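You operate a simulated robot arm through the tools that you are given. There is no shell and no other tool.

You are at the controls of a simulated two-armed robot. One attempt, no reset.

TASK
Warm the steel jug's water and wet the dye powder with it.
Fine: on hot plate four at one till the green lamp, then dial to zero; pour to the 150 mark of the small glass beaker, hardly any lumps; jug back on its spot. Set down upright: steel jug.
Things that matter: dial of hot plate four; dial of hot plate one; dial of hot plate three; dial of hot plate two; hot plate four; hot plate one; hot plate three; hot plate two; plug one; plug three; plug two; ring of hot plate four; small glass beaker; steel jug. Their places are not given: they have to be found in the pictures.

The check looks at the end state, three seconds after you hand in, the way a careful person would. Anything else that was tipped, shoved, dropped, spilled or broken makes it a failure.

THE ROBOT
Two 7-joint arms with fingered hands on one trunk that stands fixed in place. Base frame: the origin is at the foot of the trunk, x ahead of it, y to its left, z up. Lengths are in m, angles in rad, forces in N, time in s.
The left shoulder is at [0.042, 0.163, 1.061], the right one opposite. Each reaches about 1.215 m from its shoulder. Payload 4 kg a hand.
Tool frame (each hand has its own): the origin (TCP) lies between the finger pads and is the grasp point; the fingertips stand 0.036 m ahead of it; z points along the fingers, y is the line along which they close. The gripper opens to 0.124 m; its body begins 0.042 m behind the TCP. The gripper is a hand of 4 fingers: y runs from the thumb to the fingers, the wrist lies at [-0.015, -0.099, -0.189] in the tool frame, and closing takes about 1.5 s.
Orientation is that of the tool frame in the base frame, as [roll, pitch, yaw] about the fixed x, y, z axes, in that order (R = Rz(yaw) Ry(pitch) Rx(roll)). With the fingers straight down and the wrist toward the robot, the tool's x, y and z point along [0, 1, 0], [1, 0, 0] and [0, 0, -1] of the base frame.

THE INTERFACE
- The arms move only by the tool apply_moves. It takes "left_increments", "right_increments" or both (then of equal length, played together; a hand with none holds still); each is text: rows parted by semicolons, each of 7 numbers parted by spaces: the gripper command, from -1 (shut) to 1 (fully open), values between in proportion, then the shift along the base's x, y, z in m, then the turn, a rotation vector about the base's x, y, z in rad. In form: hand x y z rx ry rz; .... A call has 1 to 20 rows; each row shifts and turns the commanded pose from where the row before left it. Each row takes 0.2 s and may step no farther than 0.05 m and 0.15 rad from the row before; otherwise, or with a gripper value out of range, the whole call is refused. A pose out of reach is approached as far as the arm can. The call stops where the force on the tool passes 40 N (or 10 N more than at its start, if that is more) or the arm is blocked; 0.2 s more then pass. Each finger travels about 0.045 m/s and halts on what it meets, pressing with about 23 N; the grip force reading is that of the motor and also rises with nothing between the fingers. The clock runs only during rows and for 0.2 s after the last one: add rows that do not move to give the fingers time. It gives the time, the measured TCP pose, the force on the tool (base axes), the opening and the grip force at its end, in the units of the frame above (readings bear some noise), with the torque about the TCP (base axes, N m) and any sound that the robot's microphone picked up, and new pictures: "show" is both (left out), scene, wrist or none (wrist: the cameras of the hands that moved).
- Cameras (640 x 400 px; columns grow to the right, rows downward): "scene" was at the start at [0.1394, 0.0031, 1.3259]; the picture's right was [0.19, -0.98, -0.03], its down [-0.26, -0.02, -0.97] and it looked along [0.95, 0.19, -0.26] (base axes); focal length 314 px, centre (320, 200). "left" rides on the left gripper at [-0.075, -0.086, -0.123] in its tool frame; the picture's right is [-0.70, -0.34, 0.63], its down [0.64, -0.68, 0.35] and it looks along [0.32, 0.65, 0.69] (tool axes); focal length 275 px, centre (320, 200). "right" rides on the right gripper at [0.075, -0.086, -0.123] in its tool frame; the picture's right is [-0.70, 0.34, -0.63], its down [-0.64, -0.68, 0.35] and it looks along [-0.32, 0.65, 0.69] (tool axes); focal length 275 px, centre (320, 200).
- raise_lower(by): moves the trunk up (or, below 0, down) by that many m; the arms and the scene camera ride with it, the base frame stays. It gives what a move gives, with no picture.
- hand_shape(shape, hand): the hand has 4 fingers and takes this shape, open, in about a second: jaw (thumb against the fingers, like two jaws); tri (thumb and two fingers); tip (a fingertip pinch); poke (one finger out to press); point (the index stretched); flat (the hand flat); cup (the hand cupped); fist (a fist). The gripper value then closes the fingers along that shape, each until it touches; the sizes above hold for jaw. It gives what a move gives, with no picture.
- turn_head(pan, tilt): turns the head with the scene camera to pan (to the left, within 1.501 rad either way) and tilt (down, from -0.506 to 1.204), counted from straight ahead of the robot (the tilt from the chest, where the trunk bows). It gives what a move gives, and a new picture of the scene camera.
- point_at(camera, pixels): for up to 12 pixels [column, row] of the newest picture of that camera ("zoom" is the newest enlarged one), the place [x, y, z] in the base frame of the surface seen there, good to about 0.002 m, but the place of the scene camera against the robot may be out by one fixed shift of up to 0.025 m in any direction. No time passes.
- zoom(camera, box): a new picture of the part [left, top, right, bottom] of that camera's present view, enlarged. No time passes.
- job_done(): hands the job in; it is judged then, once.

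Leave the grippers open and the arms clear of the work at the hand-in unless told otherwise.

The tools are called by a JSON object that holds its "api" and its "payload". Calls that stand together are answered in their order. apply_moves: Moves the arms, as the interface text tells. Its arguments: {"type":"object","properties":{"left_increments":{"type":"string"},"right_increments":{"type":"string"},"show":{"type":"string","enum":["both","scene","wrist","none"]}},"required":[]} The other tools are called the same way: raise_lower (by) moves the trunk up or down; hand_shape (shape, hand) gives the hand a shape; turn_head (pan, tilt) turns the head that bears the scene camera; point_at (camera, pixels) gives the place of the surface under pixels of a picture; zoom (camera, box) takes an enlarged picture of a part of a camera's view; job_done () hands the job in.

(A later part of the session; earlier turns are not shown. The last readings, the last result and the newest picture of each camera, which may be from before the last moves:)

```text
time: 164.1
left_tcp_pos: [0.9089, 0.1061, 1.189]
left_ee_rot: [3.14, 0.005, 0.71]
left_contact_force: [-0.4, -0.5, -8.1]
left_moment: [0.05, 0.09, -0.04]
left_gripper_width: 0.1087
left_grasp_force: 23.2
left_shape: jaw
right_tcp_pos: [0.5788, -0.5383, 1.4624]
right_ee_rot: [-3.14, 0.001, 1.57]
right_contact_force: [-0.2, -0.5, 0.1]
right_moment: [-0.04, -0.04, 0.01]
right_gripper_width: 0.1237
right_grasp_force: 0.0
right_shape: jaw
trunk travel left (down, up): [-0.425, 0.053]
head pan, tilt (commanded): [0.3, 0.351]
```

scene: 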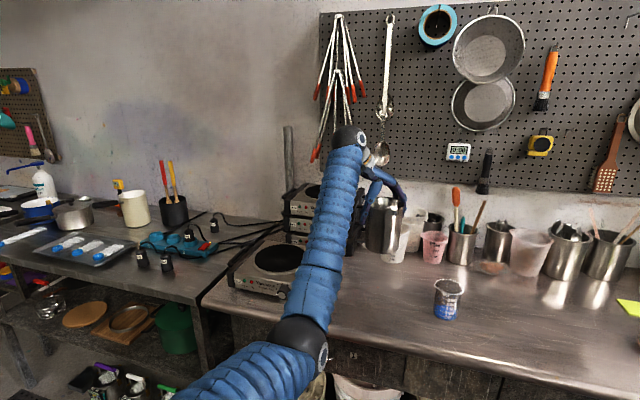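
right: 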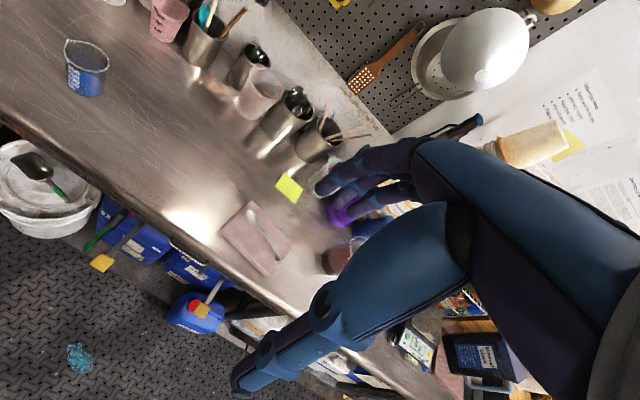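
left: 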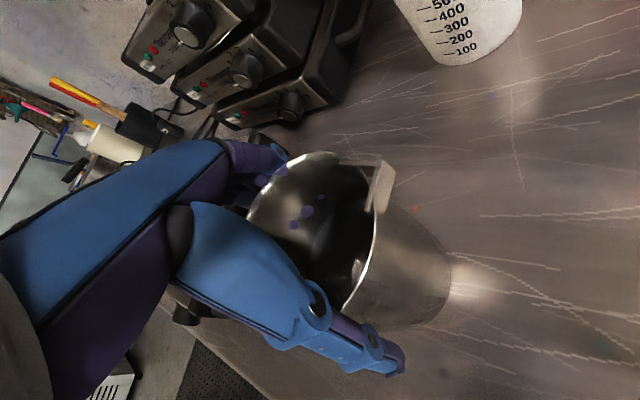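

Jug held level at yaw -49°. I'll finish the turn to -85° while carrying it right to y≈-0.095.

{"api": "apply_moves", "payload": {"left_increments": "-1 0 -0.006 0 0 0 -0.05; -1 0.002 -0.015 0 0 0 -0.08; -1 0.002 -0.022 0 0 0 -0.09; -1 0.002 -0.022 0 0 0 -0.09; -1 0.002 -0.022 0 0 0 -0.09; -1 0.002 -0.022 0 0 0 -0.09; -1 0.002 -0.022 0 0 0 -0.07; -1 0.002 -0.022 0 0 0 -0.05; -1 0.002 -0.022 0 0 0 -0.018; -1 0 -0.015 0 0 0 0; -1 0 -0.0085 0 0 0 0; -1 0 -0.002 0 0 0 0; -1 0 0 0 0 0 0; -1 0 0 0 0 0 0"}}

```text
time: 167.1
left_tcp_pos: [0.9256, -0.0943, 1.1877]
left_ee_rot: [3.141, 0.007, 0.085]
left_contact_force: [0.2, -0.1, -7.3]
left_moment: [0.1, 0.02, -0.02]
left_gripper_width: 0.1088
left_grasp_force: 22.8
left_shape: jaw
right_tcp_pos: [0.5762, -0.5388, 1.4609]
right_ee_rot: [-3.14, 0.0, 1.569]
right_contact_force: [0.0, 0.6, -0.2]
right_moment: [-0.01, 0.03, 0.0]
right_gripper_width: 0.1237
right_grasp_force: 0.1
right_shape: jaw
trunk travel left (down, up): [-0.425, 0.053]
head pan, tilt (commanded): [0.3, 0.351]
```

scene: 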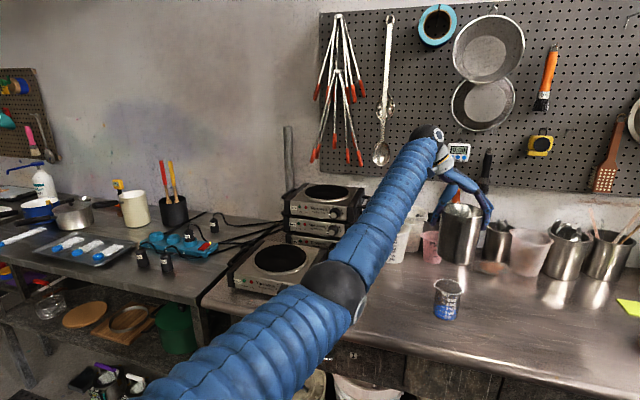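
left: 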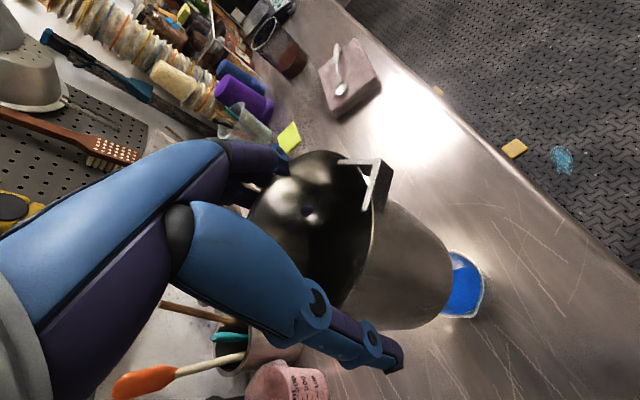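

Tracking is perfect: yaw -85°, the spout toward the robot, the beaker just below. Now I tilt the jug 30° toward the robot with the lip kept high above the beaker, and check grip and tracking.

{"api": "apply_moves", "payload": {"left_increments": "-1 0.002 0 -0.003 0 -0.03 0; -1 0.004 0 -0.005 0 -0.045 0; -1 0.005 0 -0.006 0 -0.055 0; -1 0.005 0 -0.006 0 -0.06 0; -1 0.005 0 -0.006 0 -0.06 0; -1 0.005 0 -0.006 0 -0.06 0; -1 0.005 0 -0.006 0 -0.06 0; -1 0.005 0 -0.006 0 -0.06 0; -1 0.005 0 -0.005 0 -0.05 0; -1 0.004 0 -0.003 0 -0.03 0; -1 0.002 0 -0.002 0 -0.014 0; -1 0 0 0 0 0 0; -1 0 0 0 0 0 0"}}

{"api": "zoom", "payload": {"camera": "scene", "box": [390, 150, 550, 330]}}

```text
time: 169.9
left_tcp_pos: [0.9716, -0.0955, 1.1352]
left_ee_rot: [3.092, -0.514, 0.095]
left_contact_force: [-0.2, -0.8, -7.1]
left_moment: [0.05, 0.25, 0.01]
left_gripper_width: 0.1091
left_grasp_force: 22.9
left_shape: jaw
right_tcp_pos: [0.5784, -0.5381, 1.4616]
right_ee_rot: [-3.14, -0.001, 1.573]
right_contact_force: [-0.7, 0.0, -1.1]
right_moment: [-0.01, 0.01, -0.02]
right_gripper_width: 0.1238
right_grasp_force: 0.0
right_shape: jaw
trunk travel left (down, up): [-0.425, 0.053]
head pan, tilt (commanded): [0.3, 0.351]
```

scene: 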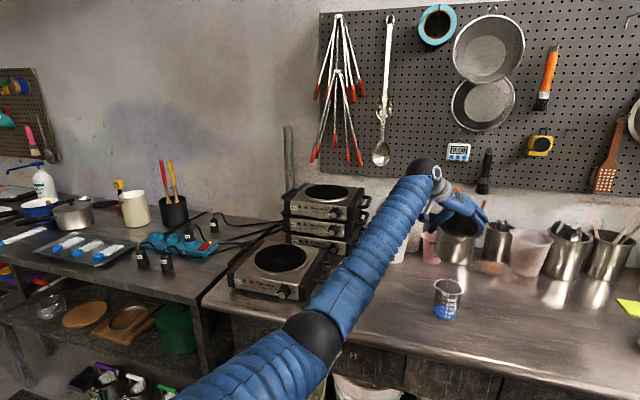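
left: 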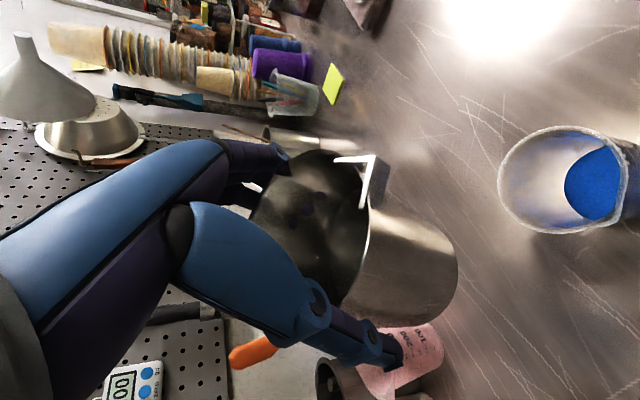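

```text
2.22 times, centred on (470, 240) of scene
```

zoom: 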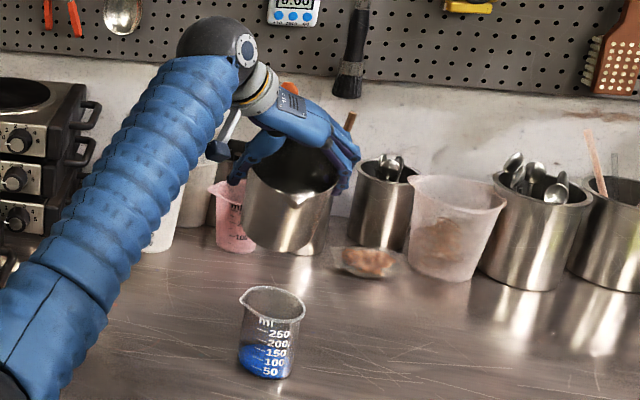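

Tracking is good, and I can see both the spout (about (459, 232) in the scene) and the beaker clearly. I'll locate the spout tip.

{"api": "point_at", "payload": {"camera": "zoom", "pixels": [[297, 202], [297, 198], [290, 193], [305, 193], [297, 207], [255, 175], [335, 180], [290, 245], [270, 288], [270, 300], [245, 293], [302, 310]]}}

{"api": "point_at", "payload": {"camera": "left", "pixels": [[374, 158], [372, 165], [340, 158], [364, 205], [370, 240], [350, 300], [500, 180], [560, 130], [625, 170], [560, 233], [600, 190], [455, 270]]}}

```text
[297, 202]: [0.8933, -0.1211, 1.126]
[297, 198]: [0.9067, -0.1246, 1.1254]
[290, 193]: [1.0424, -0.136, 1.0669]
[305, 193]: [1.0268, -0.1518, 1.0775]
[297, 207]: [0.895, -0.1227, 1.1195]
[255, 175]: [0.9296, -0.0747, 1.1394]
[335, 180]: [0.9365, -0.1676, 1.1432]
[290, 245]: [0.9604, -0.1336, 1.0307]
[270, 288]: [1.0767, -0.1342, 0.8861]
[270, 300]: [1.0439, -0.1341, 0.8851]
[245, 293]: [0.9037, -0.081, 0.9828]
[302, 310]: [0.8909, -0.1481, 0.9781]
```

```text
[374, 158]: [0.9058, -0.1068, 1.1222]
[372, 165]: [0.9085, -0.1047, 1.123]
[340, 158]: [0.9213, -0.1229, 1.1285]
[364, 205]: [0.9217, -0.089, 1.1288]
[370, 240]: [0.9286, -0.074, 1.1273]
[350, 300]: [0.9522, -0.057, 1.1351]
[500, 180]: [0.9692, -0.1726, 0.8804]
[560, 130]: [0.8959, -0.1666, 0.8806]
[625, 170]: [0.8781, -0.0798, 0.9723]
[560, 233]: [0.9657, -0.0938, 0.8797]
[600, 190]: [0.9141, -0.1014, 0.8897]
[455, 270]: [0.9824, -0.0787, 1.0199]
```

The spout tip is at (0.906, -0.107, 1.122), so the jug lags the hand's tilt by only about 4°. I'll tilt on to 50° and lower so the lip comes to about z≈1.025 over the beaker.

{"api": "apply_moves", "payload": {"left_increments": "-1 0 0 -0.005 0 -0.025 0; -1 -0.0006 0.0002 -0.01 0 -0.04 0; -1 -0.0006 0.0002 -0.011 0 -0.045 0; -1 -0.0006 0.0002 -0.011 0 -0.045 0; -1 -0.0006 0.0002 -0.011 0 -0.045 0; -1 -0.0006 0.0002 -0.011 0 -0.045 0; -1 -0.0006 0 -0.009 0 -0.045 0; -1 -0.0006 0 -0.006 0 -0.035 0; -1 0 0 -0.003 0 -0.024 0; -1 0 0 0 0 0 0; -1 0 0 0 0 0 0"}}

{"api": "zoom", "payload": {"camera": "scene", "box": [400, 190, 520, 330]}}

{"api": "zoom", "payload": {"camera": "left", "box": [240, 100, 640, 400]}}

```text
time: 172.3
left_tcp_pos: [0.9681, -0.0943, 1.0562]
left_ee_rot: [3.042, -0.862, 0.129]
left_contact_force: [-0.3, 0.0, -7.7]
left_moment: [0.08, 0.38, -0.02]
left_gripper_width: 0.1095
left_grasp_force: 23.0
left_shape: jaw
right_tcp_pos: [0.5788, -0.5378, 1.4625]
right_ee_rot: [-3.139, 0.001, 1.57]
right_contact_force: [-0.7, -0.6, -1.1]
right_moment: [-0.03, 0.02, 0.0]
right_gripper_width: 0.1238
right_grasp_force: 0.1
right_shape: jaw
trunk travel left (down, up): [-0.425, 0.053]
head pan, tilt (commanded): [0.3, 0.351]
```

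scene: 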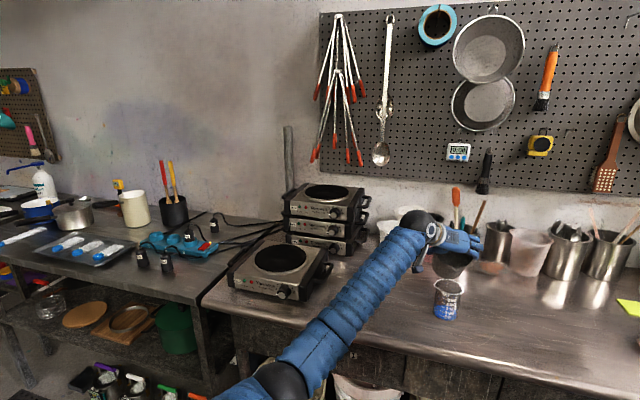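
left: 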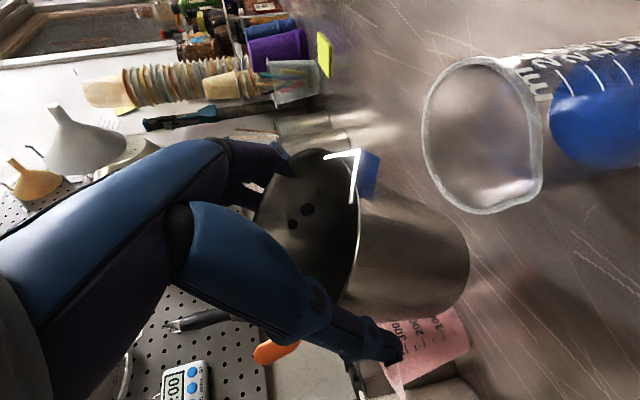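

```text
2.86 times, centred on (460, 260) of scene
```

zoom: 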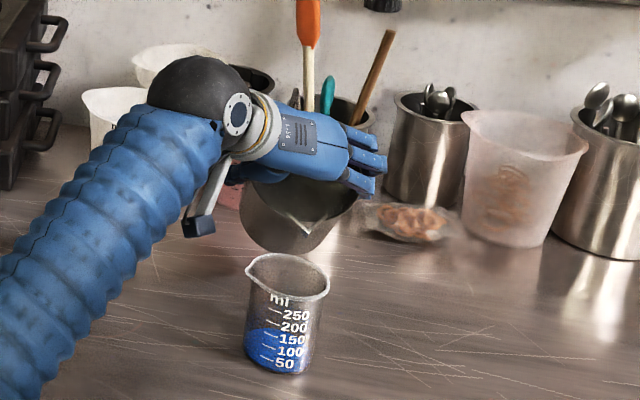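

```text
1.33 times, centred on (440, 250) of left
```

zoom: 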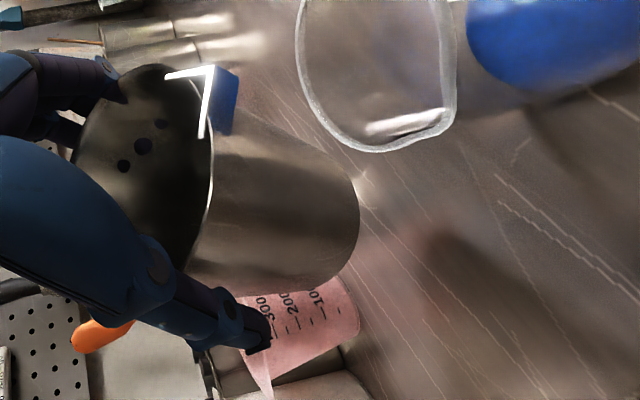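

Tracking is still good. I'll locate the spout tip and check its position over the beaker.

{"api": "point_at", "payload": {"camera": "left", "pixels": [[358, 152], [355, 150], [352, 155], [356, 165], [353, 195], [325, 157], [360, 160], [440, 175], [480, 60], [535, 160], [490, 210], [430, 120]]}}

{"api": "zoom", "payload": {"camera": "scene", "box": [425, 245, 495, 325]}}

{"api": "point_at", "payload": {"camera": "zoom", "pixels": [[305, 135], [300, 130], [310, 138], [250, 155], [170, 185], [330, 230], [225, 160], [300, 175], [150, 170], [240, 245], [200, 300], [250, 300]]}}

```text
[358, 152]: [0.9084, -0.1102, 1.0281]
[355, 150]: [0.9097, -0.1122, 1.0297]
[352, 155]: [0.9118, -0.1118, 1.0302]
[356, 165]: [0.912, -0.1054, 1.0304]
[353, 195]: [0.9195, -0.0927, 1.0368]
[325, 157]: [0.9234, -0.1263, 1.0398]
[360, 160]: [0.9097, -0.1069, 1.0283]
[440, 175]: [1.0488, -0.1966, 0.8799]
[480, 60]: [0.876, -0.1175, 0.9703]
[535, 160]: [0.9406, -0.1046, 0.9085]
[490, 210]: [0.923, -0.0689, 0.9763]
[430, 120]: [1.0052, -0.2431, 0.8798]
```

```text
5.00 times, centred on (460, 285) of scene
```

zoom: 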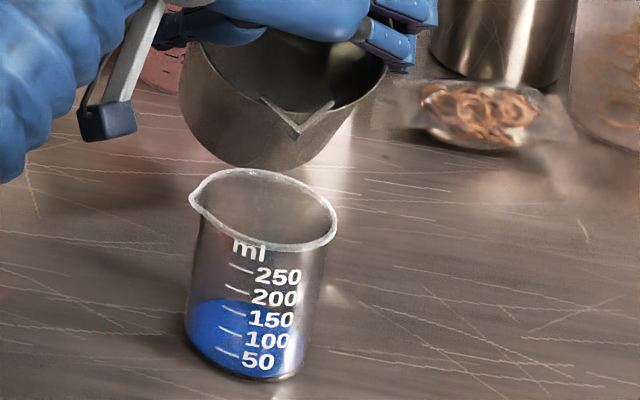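

```text
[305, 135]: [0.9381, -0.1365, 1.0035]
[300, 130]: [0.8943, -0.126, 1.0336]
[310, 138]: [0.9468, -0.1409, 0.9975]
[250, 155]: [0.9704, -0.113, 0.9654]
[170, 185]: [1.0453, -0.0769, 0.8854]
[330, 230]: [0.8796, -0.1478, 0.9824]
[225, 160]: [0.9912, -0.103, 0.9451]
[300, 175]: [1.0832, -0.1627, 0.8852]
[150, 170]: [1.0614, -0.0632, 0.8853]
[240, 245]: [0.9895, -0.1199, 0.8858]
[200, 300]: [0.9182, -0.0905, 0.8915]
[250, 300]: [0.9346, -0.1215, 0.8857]
```

The spout tip is at (0.9085, -0.110, 1.028), which means the jug's own tilt is about 40° against the hand's 50°. I'll hold still for a second to see whether that lag is creeping or steady.

{"api": "apply_moves", "payload": {"left_increments": "-1 0 0 0 0 0 0; -1 0 0 0 0 0 0; -1 0 0 0 0 0 0; -1 0 0 0 0 0 0; -1 0 0 0 0 0 0", "show": "wrist"}}

{"api": "point_at", "payload": {"camera": "left", "pixels": [[358, 152], [355, 150], [352, 155], [360, 156], [353, 195], [325, 157], [357, 153], [362, 152], [359, 149], [470, 260], [440, 310], [400, 300]]}}

```text
time: 173.5
left_tcp_pos: [0.9683, -0.0938, 1.0562]
left_ee_rot: [3.042, -0.861, 0.128]
left_contact_force: [0.1, -0.5, -7.6]
left_moment: [0.1, 0.33, -0.04]
left_gripper_width: 0.1092
left_grasp_force: 22.8
left_shape: jaw
right_tcp_pos: [0.5789, -0.5386, 1.4614]
right_ee_rot: [-3.139, 0.0, 1.571]
right_contact_force: [0.1, 0.4, -0.1]
right_moment: [-0.03, 0.04, -0.04]
right_gripper_width: 0.1239
right_grasp_force: 0.0
right_shape: jaw
trunk travel left (down, up): [-0.425, 0.053]
head pan, tilt (commanded): [0.3, 0.351]
```

left: 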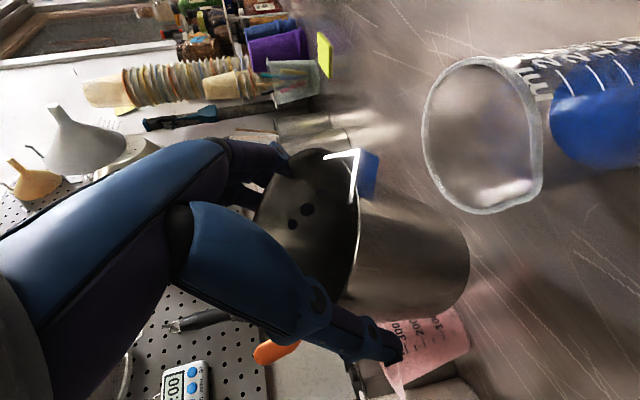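

```text
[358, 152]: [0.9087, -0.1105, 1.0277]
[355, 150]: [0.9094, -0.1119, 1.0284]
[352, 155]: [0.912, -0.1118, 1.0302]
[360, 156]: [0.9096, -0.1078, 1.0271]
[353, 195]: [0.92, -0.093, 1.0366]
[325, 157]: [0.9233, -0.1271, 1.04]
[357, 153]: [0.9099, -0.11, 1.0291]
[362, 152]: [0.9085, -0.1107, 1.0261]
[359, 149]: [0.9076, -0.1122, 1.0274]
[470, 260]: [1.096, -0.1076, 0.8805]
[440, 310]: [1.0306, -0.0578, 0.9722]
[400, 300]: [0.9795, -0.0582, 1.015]
```

The lag is steady, not creeping, so I can simply tilt the hand further. I'll tilt to 60° and trim the lip position to sit slightly forward of the beaker's centre.

{"api": "apply_moves", "payload": {"left_increments": "-1 0.0008 0.0012 -0.0015 0 -0.025 0; -1 0.0008 0.0012 -0.0015 0 -0.035 0; -1 0.0008 0.0012 -0.0015 0 -0.035 0; -1 0.0008 0.0012 -0.0015 0 -0.035 0; -1 0.0008 0.0012 -0.0015 0 -0.03 0; -1 0 0 0 0 -0.0145 0; -1 0 0 0 0 0 0; -1 0 0 0 0 0 0"}}

{"api": "zoom", "payload": {"camera": "scene", "box": [425, 235, 495, 325]}}

{"api": "zoom", "payload": {"camera": "left", "box": [230, 60, 630, 320]}}

```text
time: 175.3
left_tcp_pos: [0.9741, -0.0878, 1.0492]
left_ee_rot: [3.0, -1.035, 0.162]
left_contact_force: [-0.4, -0.2, -7.9]
left_moment: [0.05, 0.32, 0.01]
left_gripper_width: 0.1098
left_grasp_force: 23.1
left_shape: jaw
right_tcp_pos: [0.578, -0.5392, 1.4622]
right_ee_rot: [-3.141, 0.0, 1.572]
right_contact_force: [-0.3, 0.9, -0.6]
right_moment: [0.02, 0.01, 0.0]
right_gripper_width: 0.1238
right_grasp_force: 0.1
right_shape: jaw
trunk travel left (down, up): [-0.425, 0.053]
head pan, tilt (commanded): [0.3, 0.351]
```

scene: 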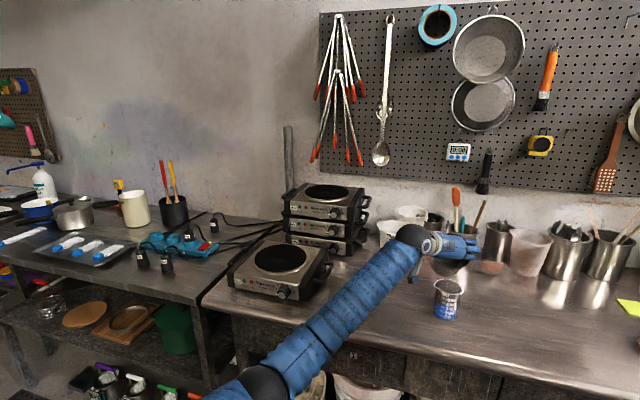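
left: 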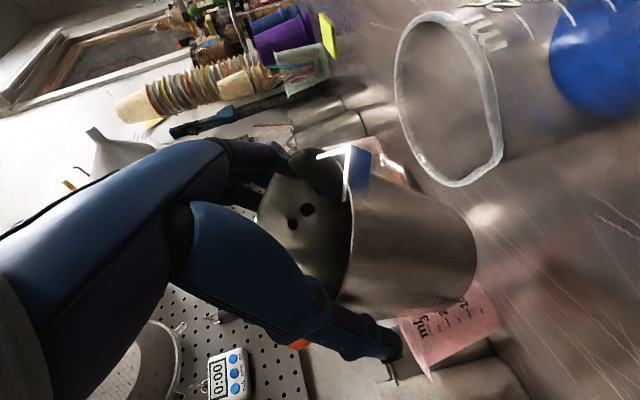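

```text
4.44 times, centred on (460, 280) of scene
```

zoom: 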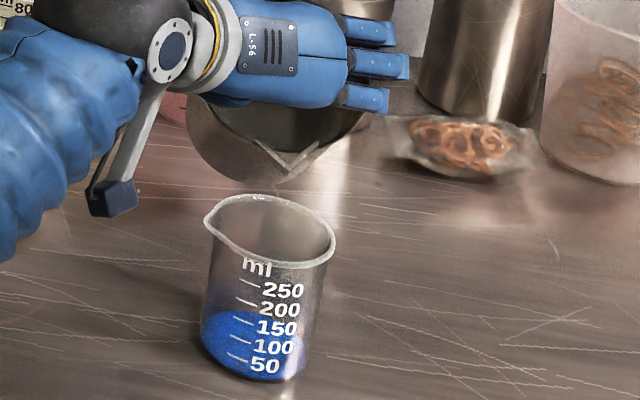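

```text
1.54 times, centred on (430, 190) of left
```

zoom: 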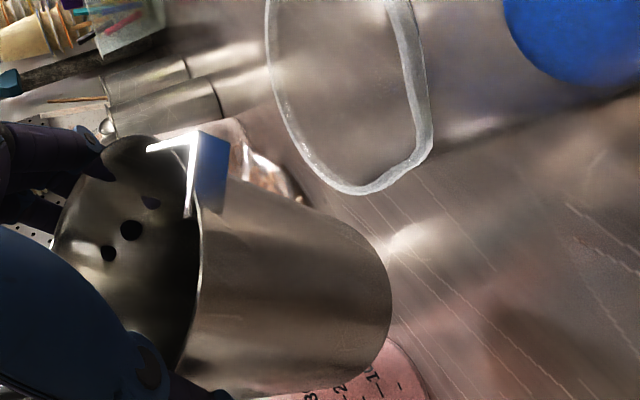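

I'll measure the spout tip again, and a point further down the body, to get the jug's actual tilt.

{"api": "point_at", "payload": {"camera": "left", "pixels": [[350, 148], [347, 147], [352, 155], [345, 195], [320, 155], [365, 150], [470, 225], [475, 255], [455, 300], [440, 200], [420, 260], [380, 300]]}}

```text
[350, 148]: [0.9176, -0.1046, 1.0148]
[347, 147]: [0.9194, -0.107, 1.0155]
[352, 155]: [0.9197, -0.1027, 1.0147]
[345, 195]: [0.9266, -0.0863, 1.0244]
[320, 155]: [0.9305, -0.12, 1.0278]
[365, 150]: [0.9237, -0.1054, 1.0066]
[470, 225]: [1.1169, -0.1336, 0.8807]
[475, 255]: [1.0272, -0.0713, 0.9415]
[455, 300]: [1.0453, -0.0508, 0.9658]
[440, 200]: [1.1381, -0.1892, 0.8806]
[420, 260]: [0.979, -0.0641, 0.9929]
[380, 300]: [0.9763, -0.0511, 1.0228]
```

The jug's own tilt is about 46° with the hand at 60°. The grip is twisting about its closing axis, its weakest direction, so this grasp won't reach the ~62–70° needed. A grasp with the spout about 45° from the finger side would hold much better, but it needs the hand yawed further, to about -115°, while pouring. I'll first raise and return upright to test whether that posture is reachable.

{"api": "apply_moves", "payload": {"left_increments": "-1 0 0 0.01 0 0.02 0; -1 0 0 0.02 0 0.05 0; -1 0 0 0.025 0 0.07 0; -1 0 0 0.025 0 0.07 0; -1 0 0 0.02 0 0.07 0; -1 -0.002 0 0.01 0 0.07 0; -1 -0.004 0 0.01 0 0.07 0; -1 -0.005 0 0.01 0 0.07 0; -1 -0.005 0 0.01 0 0.07 0; -1 -0.005 0 0 0 0.07 0; -1 -0.005 0 0 0 0.07 0; -1 -0.005 0 0 0 0.07 0; -1 -0.005 0 0 0 0.07 0; -1 -0.005 0 0 0 0.07 0; -1 -0.003 0 0 0 0.07 -0.05; -1 -0.002 0 0 0 0.04 -0.09; -1 0 0 0 0 0.021 -0.12; -1 0 0 0 0 0 -0.12; -1 0 0 0 0 0 -0.09; -1 0 0 0 0 0 -0.05", "show": "scene"}}

```text
time: 179.5
left_tcp_pos: [0.922, -0.0871, 1.1895]
left_ee_rot: [3.131, -0.001, -0.437]
left_contact_force: [-0.4, 0.0, -7.4]
left_moment: [0.05, -0.08, 0.0]
left_gripper_width: 0.1097
left_grasp_force: 23.0
left_shape: jaw
left hand out of reach, approached as far as the arm can: row 20
right_tcp_pos: [0.5786, -0.537, 1.4622]
right_ee_rot: [-3.139, 0.0, 1.572]
right_contact_force: [0.0, 0.2, -0.3]
right_moment: [0.0, -0.06, -0.01]
right_gripper_width: 0.1239
right_grasp_force: 0.0
right_shape: jaw
trunk travel left (down, up): [-0.425, 0.053]
head pan, tilt (commanded): [0.3, 0.351]
```

scene: 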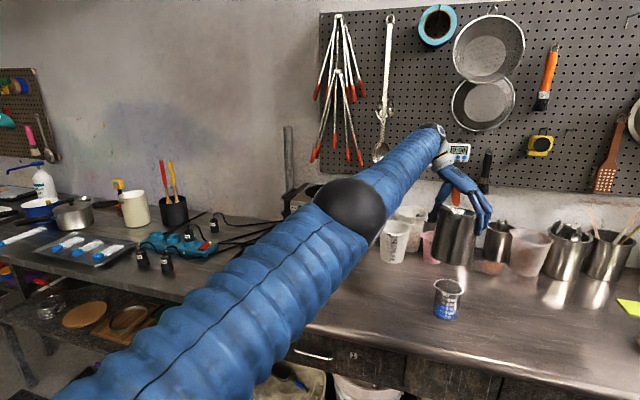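

Yaw -115° is reached, just at the edge of reach with the arm extended. I'll pull back 2 cm and test a 50° tilt toward heading 200° from here.

{"api": "apply_moves", "payload": {"left_increments": "-1 -0.01 0 0 0 0 0; -1 -0.01 0 0 0.01 -0.027 0; -1 0 0 0 0.0175 -0.048 0; -1 0 0 0 0.0235 -0.0645 0; -1 0.003 0 0 0.0235 -0.0645 0; -1 0.003 0 0 0.0235 -0.0645 0; -1 0.003 0 0 0.0235 -0.0645 0; -1 0.003 0 0 0.0235 -0.0645 0; -1 0.003 0 0 0.0235 -0.0645 0; -1 0.003 0 0 0.0235 -0.0645 0; -1 0.003 0 0 0.0235 -0.0645 0; -1 0.003 0 0 0.0235 -0.0645 0; -1 0 0 0 0.0235 -0.0645 0; -1 0 0 0 0.0235 -0.0645 0; -1 0 0 0 0.0135 -0.037 0; -1 0 0 0 0 0 0; -1 0 0 0 0 0 0"}}

```text
time: 183.1
left_tcp_pos: [1.0514, -0.124, 1.205]
left_ee_rot: [-2.452, -0.57, -0.65]
left_contact_force: [-0.4, 0.4, -6.9]
left_moment: [-0.07, 0.26, 0.0]
left_gripper_width: 0.1102
left_grasp_force: 23.0
left_shape: jaw
left hand out of reach, approached as far as the arm can: row 1, 2, 3, 4, 5, 6, 7, 8, 9, 10, 11, 12, 13, 14, 15
right_tcp_pos: [0.5783, -0.5389, 1.4615]
right_ee_rot: [-3.139, -0.001, 1.57]
right_contact_force: [0.9, -0.2, -0.5]
right_moment: [0.01, -0.01, 0.01]
right_gripper_width: 0.1237
right_grasp_force: 0.0
right_shape: jaw
trunk travel left (down, up): [-0.425, 0.053]
head pan, tilt (commanded): [0.3, 0.351]
```

scene: 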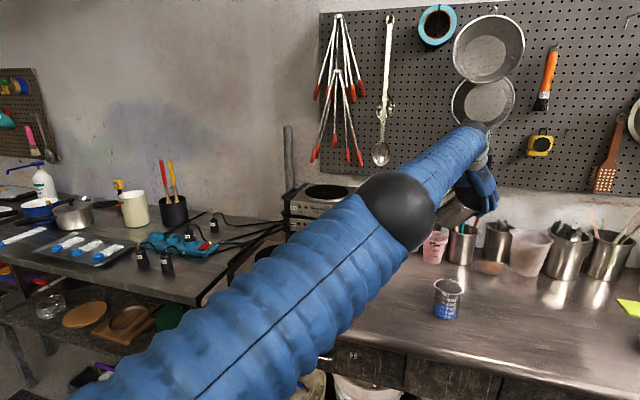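
left: 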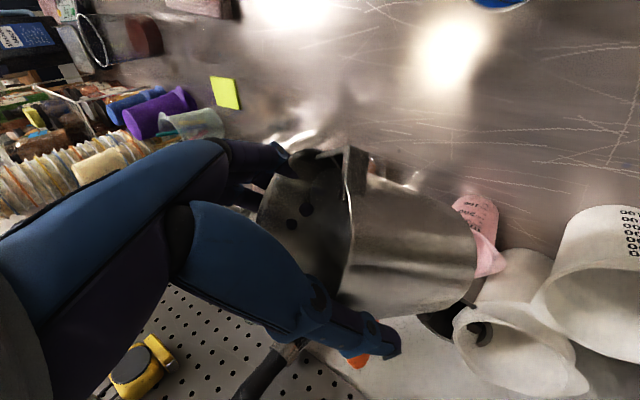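

That posture is out of reach: the hand drifted forward to x=1.05. I'll undo the tilt to bring it back, away from the utensils.

{"api": "apply_moves", "payload": {"left_increments": "-1 -0.006 0 0 -0.0135 0.037 0; -1 -0.004 0 0 -0.0235 0.0645 0; -1 -0.004 0 0 -0.0235 0.0645 0; -1 -0.004 0 0 -0.0235 0.0645 0; -1 -0.004 0 0 -0.0235 0.0645 0; -1 -0.004 0 0 -0.0235 0.0645 0; -1 0 0 0 -0.0235 0.0645 0; -1 0 0 0 -0.0235 0.0645 0; -1 0 0 0 -0.0235 0.0645 0; -1 0 0 0 -0.0235 0.0645 0; -1 0 0 0 -0.0235 0.0645 0; -1 0 0 0 -0.0235 0.0645 0; -1 0 0 0 -0.0175 0.048 0; -1 0 0 0 -0.01 0.027 0; -1 0 0 0 0 0 0; -1 0 0 0 0 0 0"}}

```text
time: 186.5
left_tcp_pos: [0.9329, -0.084, 1.1833]
left_ee_rot: [-3.103, -0.048, -0.438]
left_contact_force: [0.5, -0.4, -8.0]
left_moment: [0.03, -0.07, -0.01]
left_gripper_width: 0.1101
left_grasp_force: 22.6
left_shape: jaw
left hand out of reach, approached as far as the arm can: row 2, 3, 4, 5, 6, 7, 8, 9, 10, 11, 12, 13, 14
right_tcp_pos: [0.5783, -0.5386, 1.462]
right_ee_rot: [3.141, -0.001, 1.571]
right_contact_force: [-0.2, 1.1, 0.4]
right_moment: [-0.03, 0.0, 0.03]
right_gripper_width: 0.1239
right_grasp_force: 0.0
right_shape: jaw
trunk travel left (down, up): [-0.425, 0.053]
head pan, tilt (commanded): [0.3, 0.351]
```

scene: 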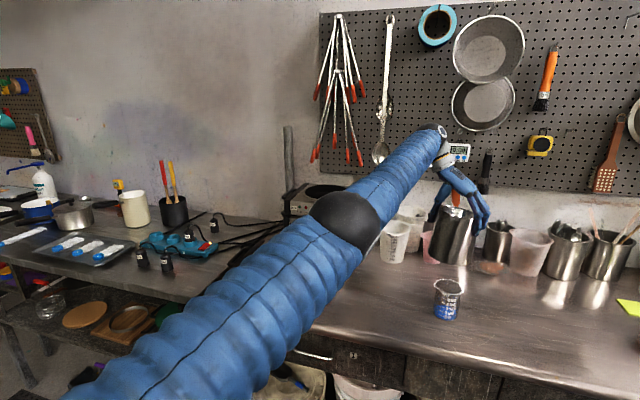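
left: 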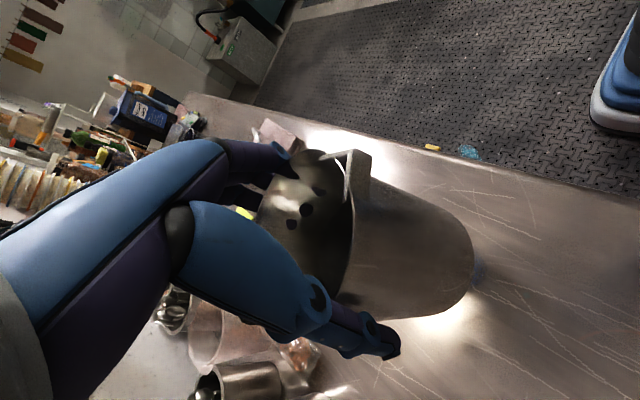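

That undoes it. A better idea: keep this kind of grasp but tilt toward a direction between the spout and the thumb. The closing axis then carries much less twist, and the spout, which sticks out 1 cm, is still the lowest point. For a fresh start I'll set the jug down and regrasp with the spout about 113° from the finger side. I'll carry it back to the free spot at yaw -20°.

{"api": "apply_moves", "payload": {"left_increments": "-1 -0.003 0.005 0 -0.02 0.02 0.06; -1 -0.003 0.012 0 -0.02 0.02 0.1; -1 -0.002 0.018 0 0 0 0.13; -1 -0.002 0.02 0 0 0 0.13; -1 -0.001 0.02 0 0 0 0.13; -1 0 0.02 0 0 0 0.13; -1 0 0.02 0 0 0 0.13; -1 0 0.02 0 0 0 0.13; -1 0 0.02 0 0 0 0.13; -1 0 0.018 0 0 0 0.13; -1 0 0.012 0 0 0 0.13; -1 0 0.006 0 0 0 0.13; -1 0 0 0 0 0 0.1; -1 0 0 0 0 0 0.06; -1 0 0 0 0 0 0; -1 0 0 0 0 0 0"}}

{"api": "zoom", "payload": {"camera": "scene", "box": [310, 130, 470, 290]}}

```text
time: 189.9
left_tcp_pos: [0.9207, 0.1057, 1.1836]
left_ee_rot: [3.128, -0.026, 1.184]
left_contact_force: [0.0, -0.4, -7.9]
left_moment: [0.07, 0.04, 0.02]
left_gripper_width: 0.1101
left_grasp_force: 23.1
left_shape: jaw
right_tcp_pos: [0.5792, -0.538, 1.4612]
right_ee_rot: [-3.14, 0.001, 1.57]
right_contact_force: [-0.3, 0.2, 0.0]
right_moment: [0.01, -0.04, 0.01]
right_gripper_width: 0.1237
right_grasp_force: 0.0
right_shape: jaw
trunk travel left (down, up): [-0.425, 0.053]
head pan, tilt (commanded): [0.3, 0.351]
```

scene: 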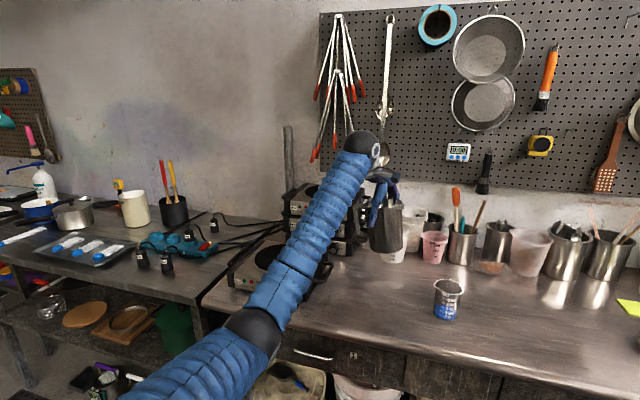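
left: 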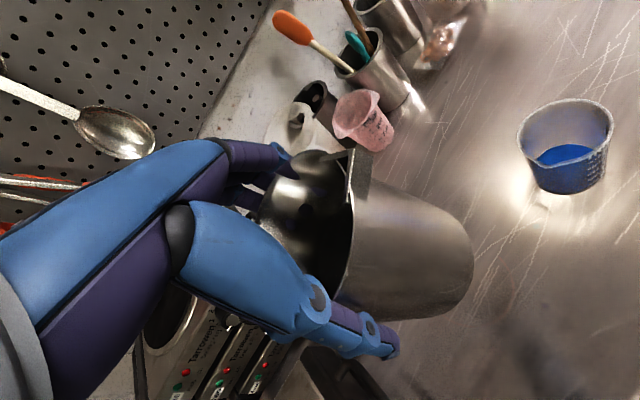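

```text
2.50 times, centred on (390, 210) of scene
```

zoom: 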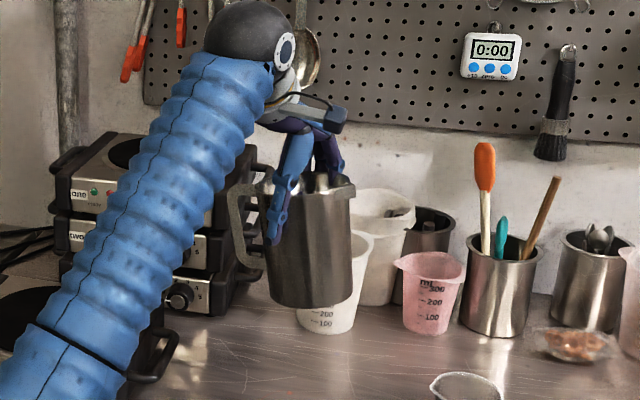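

I'll measure the lean of the jug in the hand from its rim and side wall so I can set it down flat.

{"api": "zoom", "payload": {"camera": "left", "box": [240, 130, 500, 340]}}

{"api": "point_at", "payload": {"camera": "zoom", "pixels": [[275, 170], [275, 220], [265, 280], [245, 335], [180, 55], [130, 70], [290, 50], [300, 60], [560, 260], [565, 330], [530, 400], [420, 200]]}}

```text
1.90 times, centred on (370, 235) of left
```

zoom: 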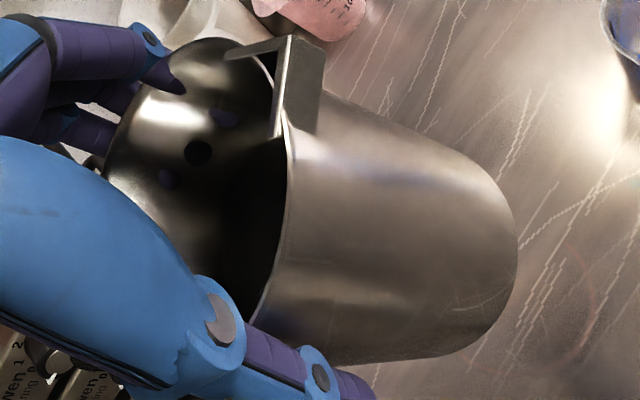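

```text
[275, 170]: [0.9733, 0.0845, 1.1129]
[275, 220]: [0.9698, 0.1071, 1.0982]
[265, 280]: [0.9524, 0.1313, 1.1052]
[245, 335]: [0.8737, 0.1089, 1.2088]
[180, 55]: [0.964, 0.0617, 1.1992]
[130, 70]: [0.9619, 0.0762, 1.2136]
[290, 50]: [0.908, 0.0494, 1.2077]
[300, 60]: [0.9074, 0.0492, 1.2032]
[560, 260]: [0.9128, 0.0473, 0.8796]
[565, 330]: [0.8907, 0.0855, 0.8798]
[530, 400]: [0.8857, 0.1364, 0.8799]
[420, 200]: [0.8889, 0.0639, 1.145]
```

{"api": "point_at", "payload": {"camera": "zoom", "pixels": [[310, 150], [350, 168], [400, 190], [450, 212], [500, 235], [320, 250], [400, 280], [480, 310], [310, 200], [490, 270], [330, 330], [430, 350]]}}

```text
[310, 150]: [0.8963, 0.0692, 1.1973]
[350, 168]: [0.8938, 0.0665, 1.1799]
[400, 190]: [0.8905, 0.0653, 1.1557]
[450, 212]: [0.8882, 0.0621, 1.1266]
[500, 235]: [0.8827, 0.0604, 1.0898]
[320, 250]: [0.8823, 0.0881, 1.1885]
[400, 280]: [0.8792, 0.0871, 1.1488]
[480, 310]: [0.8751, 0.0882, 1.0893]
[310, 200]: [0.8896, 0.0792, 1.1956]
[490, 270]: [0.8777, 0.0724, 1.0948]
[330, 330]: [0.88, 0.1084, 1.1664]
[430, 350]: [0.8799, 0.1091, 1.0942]
```

The jug leans about 10° in the hand, with its bottom toward -y. I'll tilt the hand +0.18 rad about x to make the jug vertical, then lower it toward the table.

{"api": "apply_moves", "payload": {"left_increments": "-1 0 0 0 0.06 0 0; -1 0 0 -0.01 0.07 0 0; -1 0 0 -0.025 0.053 0 0; -1 0 0 -0.03 0 0 0; -1 0 0 -0.03 0 0 0; -1 0 0 -0.03 0 0 0; -1 0 0 -0.025 0 0 0; -1 0 0 -0.01 0 0 0; -1 0 0 0 0 0 0; -1 0 0 0 0 0 0"}}

{"api": "zoom", "payload": {"camera": "scene", "box": [320, 190, 440, 310]}}

```text
time: 192.1
left_tcp_pos: [0.9206, 0.1079, 1.0219]
left_ee_rot: [-3.085, -0.195, 1.177]
left_contact_force: [0.1, 0.3, -6.7]
left_moment: [-0.03, 0.08, 0.01]
left_gripper_width: 0.1098
left_grasp_force: 22.9
left_shape: jaw
right_tcp_pos: [0.5783, -0.5392, 1.4615]
right_ee_rot: [-3.139, 0.0, 1.572]
right_contact_force: [0.4, 0.0, -0.3]
right_moment: [-0.03, 0.01, -0.02]
right_gripper_width: 0.1237
right_grasp_force: 0.1
right_shape: jaw
trunk travel left (down, up): [-0.425, 0.053]
head pan, tilt (commanded): [0.3, 0.351]
```

scene: 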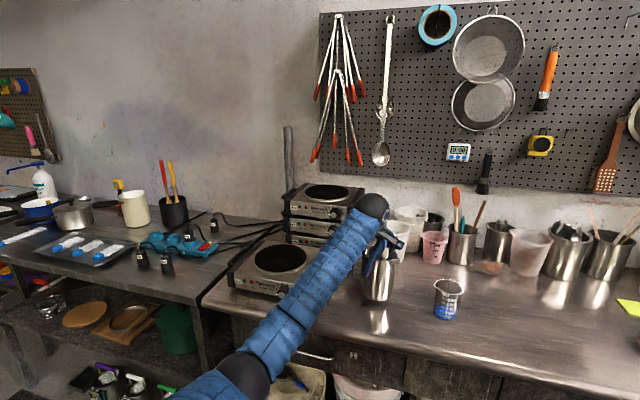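
left: 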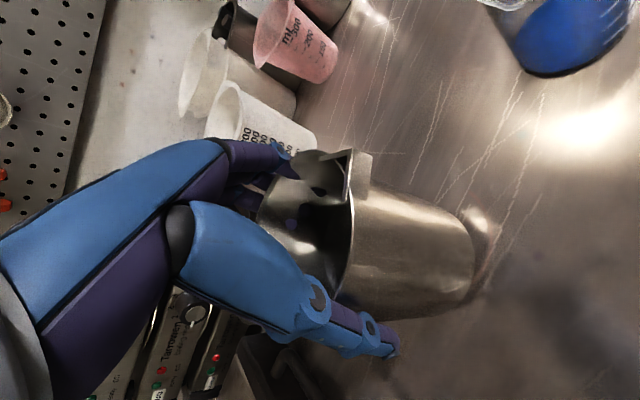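

```text
3.33 times, centred on (380, 250) of scene
```

zoom: 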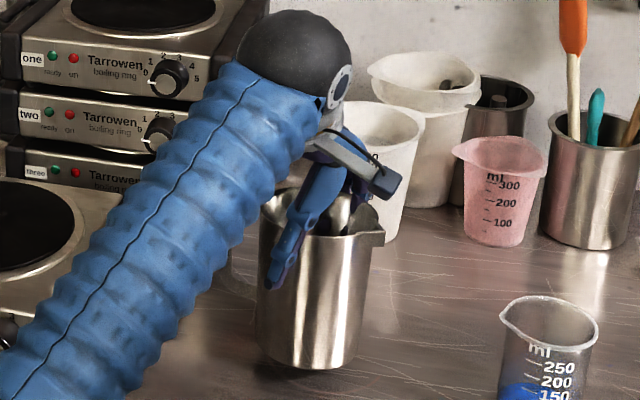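

The jug looks vertical now, close above the table. I'll lower slowly and watch the force.

{"api": "apply_moves", "payload": {"left_increments": "-1 0 0 -0.004 0 0 0; -1 0 0 -0.004 0 0 0; -1 0 0 -0.003 0 0 0; -1 0 0 -0.002 0 0 0; -1 0 0 -0.002 0 0 0; -1 0 0 0 0 0 0", "show": "none"}}

```text
time: 193.5
left_tcp_pos: [0.9218, 0.1068, 1.0088]
left_ee_rot: [-3.087, -0.195, 1.177]
left_contact_force: [0.0, 0.2, -7.9]
left_moment: [-0.01, 0.09, 0.03]
left_gripper_width: 0.1099
left_grasp_force: 23.0
left_shape: jaw
right_tcp_pos: [0.5771, -0.5385, 1.4611]
right_ee_rot: [-3.14, 0.0, 1.57]
right_contact_force: [-0.1, -0.3, -0.5]
right_moment: [-0.02, 0.0, -0.01]
right_gripper_width: 0.1238
right_grasp_force: 0.1
right_shape: jaw
trunk travel left (down, up): [-0.425, 0.053]
head pan, tilt (commanded): [0.3, 0.351]
```

{"api": "apply_moves", "payload": {"left_increments": "-1 0 0 -0.002 0 0 0; -1 0 0 -0.002 0 0 0; -1 0 0 -0.0015 0 0 0; -1 0 0 0 0 0 0", "show": "none"}}

```text
time: 194.5
left_tcp_pos: [0.9213, 0.1063, 1.0061]
left_ee_rot: [-3.089, -0.197, 1.177]
left_contact_force: [-1.1, -0.1, 8.6]
left_moment: [-0.1, -0.45, 0.04]
left_gripper_width: 0.1097
left_grasp_force: 23.0
left_shape: jaw
right_tcp_pos: [0.576, -0.5379, 1.4622]
right_ee_rot: [3.14, 0.0, 1.572]
right_contact_force: [-0.8, 0.3, -0.3]
right_moment: [0.0, -0.03, 0.01]
right_gripper_width: 0.1238
right_grasp_force: 0.0
right_shape: jaw
trunk travel left (down, up): [-0.425, 0.053]
head pan, tilt (commanded): [0.3, 0.351]
```

It's down. I'll open gradually, straighten the hand, then raise it.

{"api": "apply_moves", "payload": {"left_increments": "0.68 0 0 0.001 0 0 0; 0.72 0 0 0 0 0 0; 0.75 0 0 0 0 0 0; 0.78 0 0 0 0 0 0; 0.82 0 0 0 0 0 0; 0.9 0 0 0 0 0 0; 1 0 0 0 0 0 0; 1 0 0 0.003 -0.06 0 0; 1 0 0 0.003 -0.06 0 0; 1 0 0 0.005 -0.06 0 0; 1 0 0 0.02 0 0 0; 1 0 0 0.035 0 0 0; 1 0 0 0.04 0 0 0; 1 0 0 0.04 0 0 0; 1 0 0 0.03 0 0 0; 1 0 0 0 0 0 0; 1 0 0 0 0 0 0"}}

{"api": "zoom", "payload": {"camera": "left", "box": [340, 200, 540, 400]}}

```text
time: 198.1
left_tcp_pos: [0.9201, 0.1058, 1.1798]
left_ee_rot: [3.128, -0.03, 1.185]
left_contact_force: [-0.2, -0.3, 0.1]
left_moment: [-0.03, 0.02, -0.01]
left_gripper_width: 0.1237
left_grasp_force: 0.0
left_shape: jaw
right_tcp_pos: [0.5771, -0.5376, 1.462]
right_ee_rot: [-3.14, 0.0, 1.57]
right_contact_force: [0.0, 0.2, 0.2]
right_moment: [0.0, -0.01, -0.04]
right_gripper_width: 0.1237
right_grasp_force: 0.0
right_shape: jaw
trunk travel left (down, up): [-0.425, 0.053]
head pan, tilt (commanded): [0.3, 0.351]
```

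scene: 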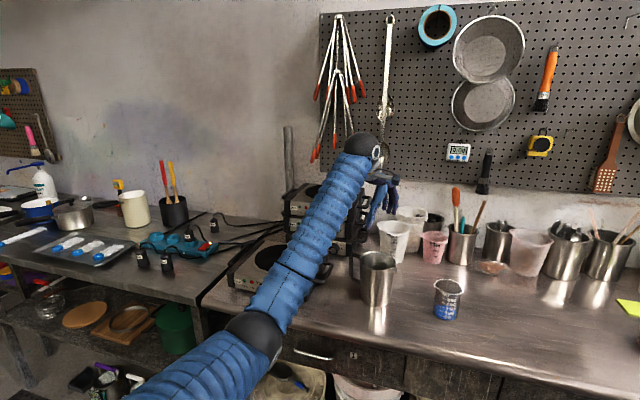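
left: 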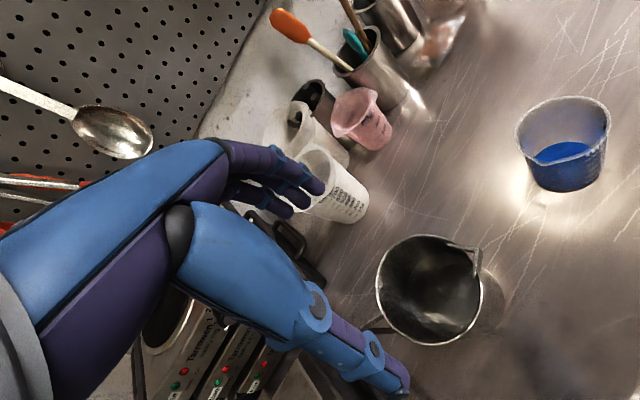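

```text
2.00 times, centred on (440, 300) of left
```

zoom: 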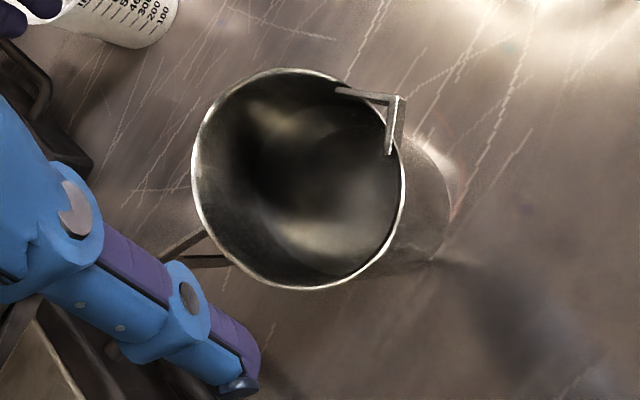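

The jug stands upright. I'll measure its centre and spout direction.

{"api": "point_at", "payload": {"camera": "zoom", "pixels": [[193, 165], [215, 107], [285, 71], [340, 85], [403, 185], [388, 240], [345, 281], [290, 287], [232, 257], [201, 212], [401, 98], [190, 260]]}}

```text
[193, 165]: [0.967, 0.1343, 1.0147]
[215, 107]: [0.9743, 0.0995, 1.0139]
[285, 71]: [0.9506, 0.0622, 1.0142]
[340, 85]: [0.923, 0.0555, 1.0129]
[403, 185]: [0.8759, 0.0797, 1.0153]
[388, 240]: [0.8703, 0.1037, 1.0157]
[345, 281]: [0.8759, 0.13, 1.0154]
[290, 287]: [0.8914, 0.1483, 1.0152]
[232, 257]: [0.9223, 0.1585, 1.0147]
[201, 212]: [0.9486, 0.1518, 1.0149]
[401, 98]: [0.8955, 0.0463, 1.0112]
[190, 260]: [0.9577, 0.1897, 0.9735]
```

The jug's centre is (0.9225, 0.107) and the spout heads -114°. I'll turn the hand to yaw -2° so the spout is 112° from the finger side, level it, and come down around the jug.

{"api": "apply_moves", "payload": {"left_increments": "1 -0.002 0 0 -0.0227 0.0239 0; 1 -0.002 0.0005 0 0 0 0.12; 1 -0.0016 0.001 0 0 0 0.12; 1 0 0 -0.02 0 0 0.111; 1 0 0 -0.035 0 0 0; 1 0 0 -0.035 0 0 0; 1 0 0 -0.035 0 0 0; 1 0 0 -0.025 0 0 0; 1 0 0 -0.015 0 0 0; 1 0 0 -0.01 0 0 0; 1 0 0 0 0 0 0; 1 0 0 0 0 0 0"}}

```text
time: 200.7
left_tcp_pos: [0.9158, 0.1095, 1.0055]
left_ee_rot: [-3.141, -0.001, 1.537]
left_contact_force: [0.4, -0.2, -1.0]
left_moment: [0.0, 0.0, 0.0]
left_gripper_width: 0.1239
left_grasp_force: 0.0
left_shape: jaw
right_tcp_pos: [0.5777, -0.5381, 1.462]
right_ee_rot: [3.14, 0.0, 1.569]
right_contact_force: [-0.4, -0.3, 0.2]
right_moment: [0.01, -0.02, -0.01]
right_gripper_width: 0.1237
right_grasp_force: 0.1
right_shape: jaw
trunk travel left (down, up): [-0.425, 0.053]
head pan, tilt (commanded): [0.3, 0.351]
```

scene: 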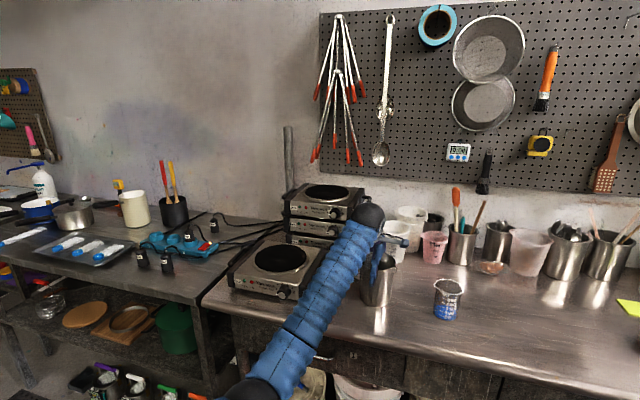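
left: 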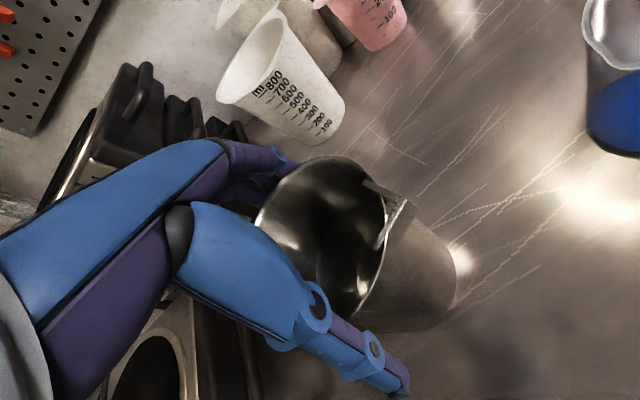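

Free of contact at 1.0055. I'll go down 6 mm, trim y by -2 mm, and close.

{"api": "apply_moves", "payload": {"left_increments": "1 -0.001 -0.002 -0.003 0 0 0; 1 0 0 -0.003 0 0 0; 1 0 0 0 0 0 0; 0.85 0 0 0 0 0 0; 0.7 0 0 0 0 0 0; 0.3 0 0 0 0 0 0; -1 0 0 0 0 0 0; -1 0 0 0 0 0 0; -1 0 0 0 0 0 0; -1 0 0 0 0 0 0; -1 0 0 0 0 0 0"}}

{"api": "zoom", "payload": {"camera": "left", "box": [230, 130, 490, 350]}}

```text
time: 203.1
left_tcp_pos: [0.9144, 0.1071, 0.9994]
left_ee_rot: [3.139, 0.001, 1.534]
left_contact_force: [-0.2, -0.2, 2.3]
left_moment: [0.02, -0.35, -0.01]
left_gripper_width: 0.1081
left_grasp_force: 22.6
left_shape: jaw
right_tcp_pos: [0.5765, -0.5384, 1.4619]
right_ee_rot: [3.138, -0.002, 1.57]
right_contact_force: [-0.6, 0.4, 0.6]
right_moment: [0.02, 0.03, -0.04]
right_gripper_width: 0.1237
right_grasp_force: 0.1
right_shape: jaw
trunk travel left (down, up): [-0.425, 0.053]
head pan, tilt (commanded): [0.3, 0.351]
```

scene: 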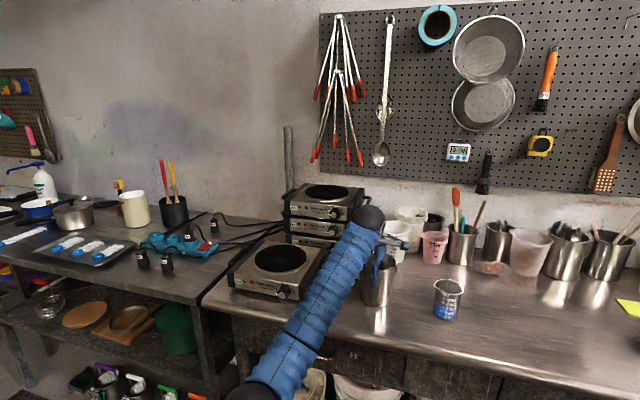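
left: 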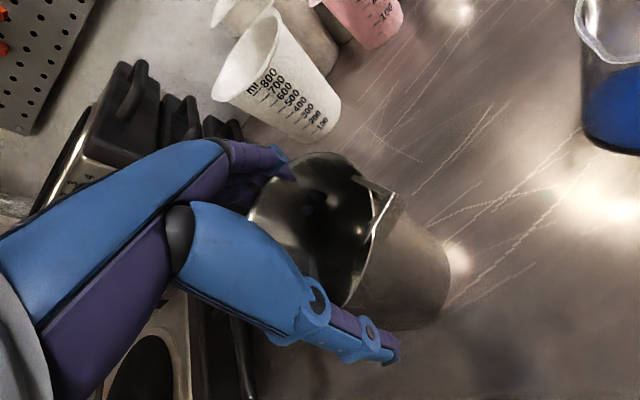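

```text
1.82 times, centred on (360, 240) of left
```

zoom: 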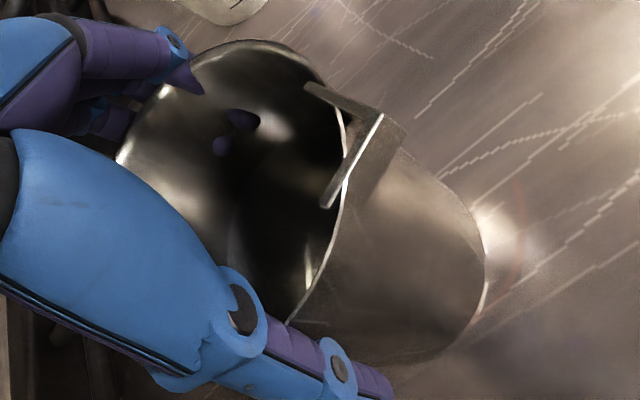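

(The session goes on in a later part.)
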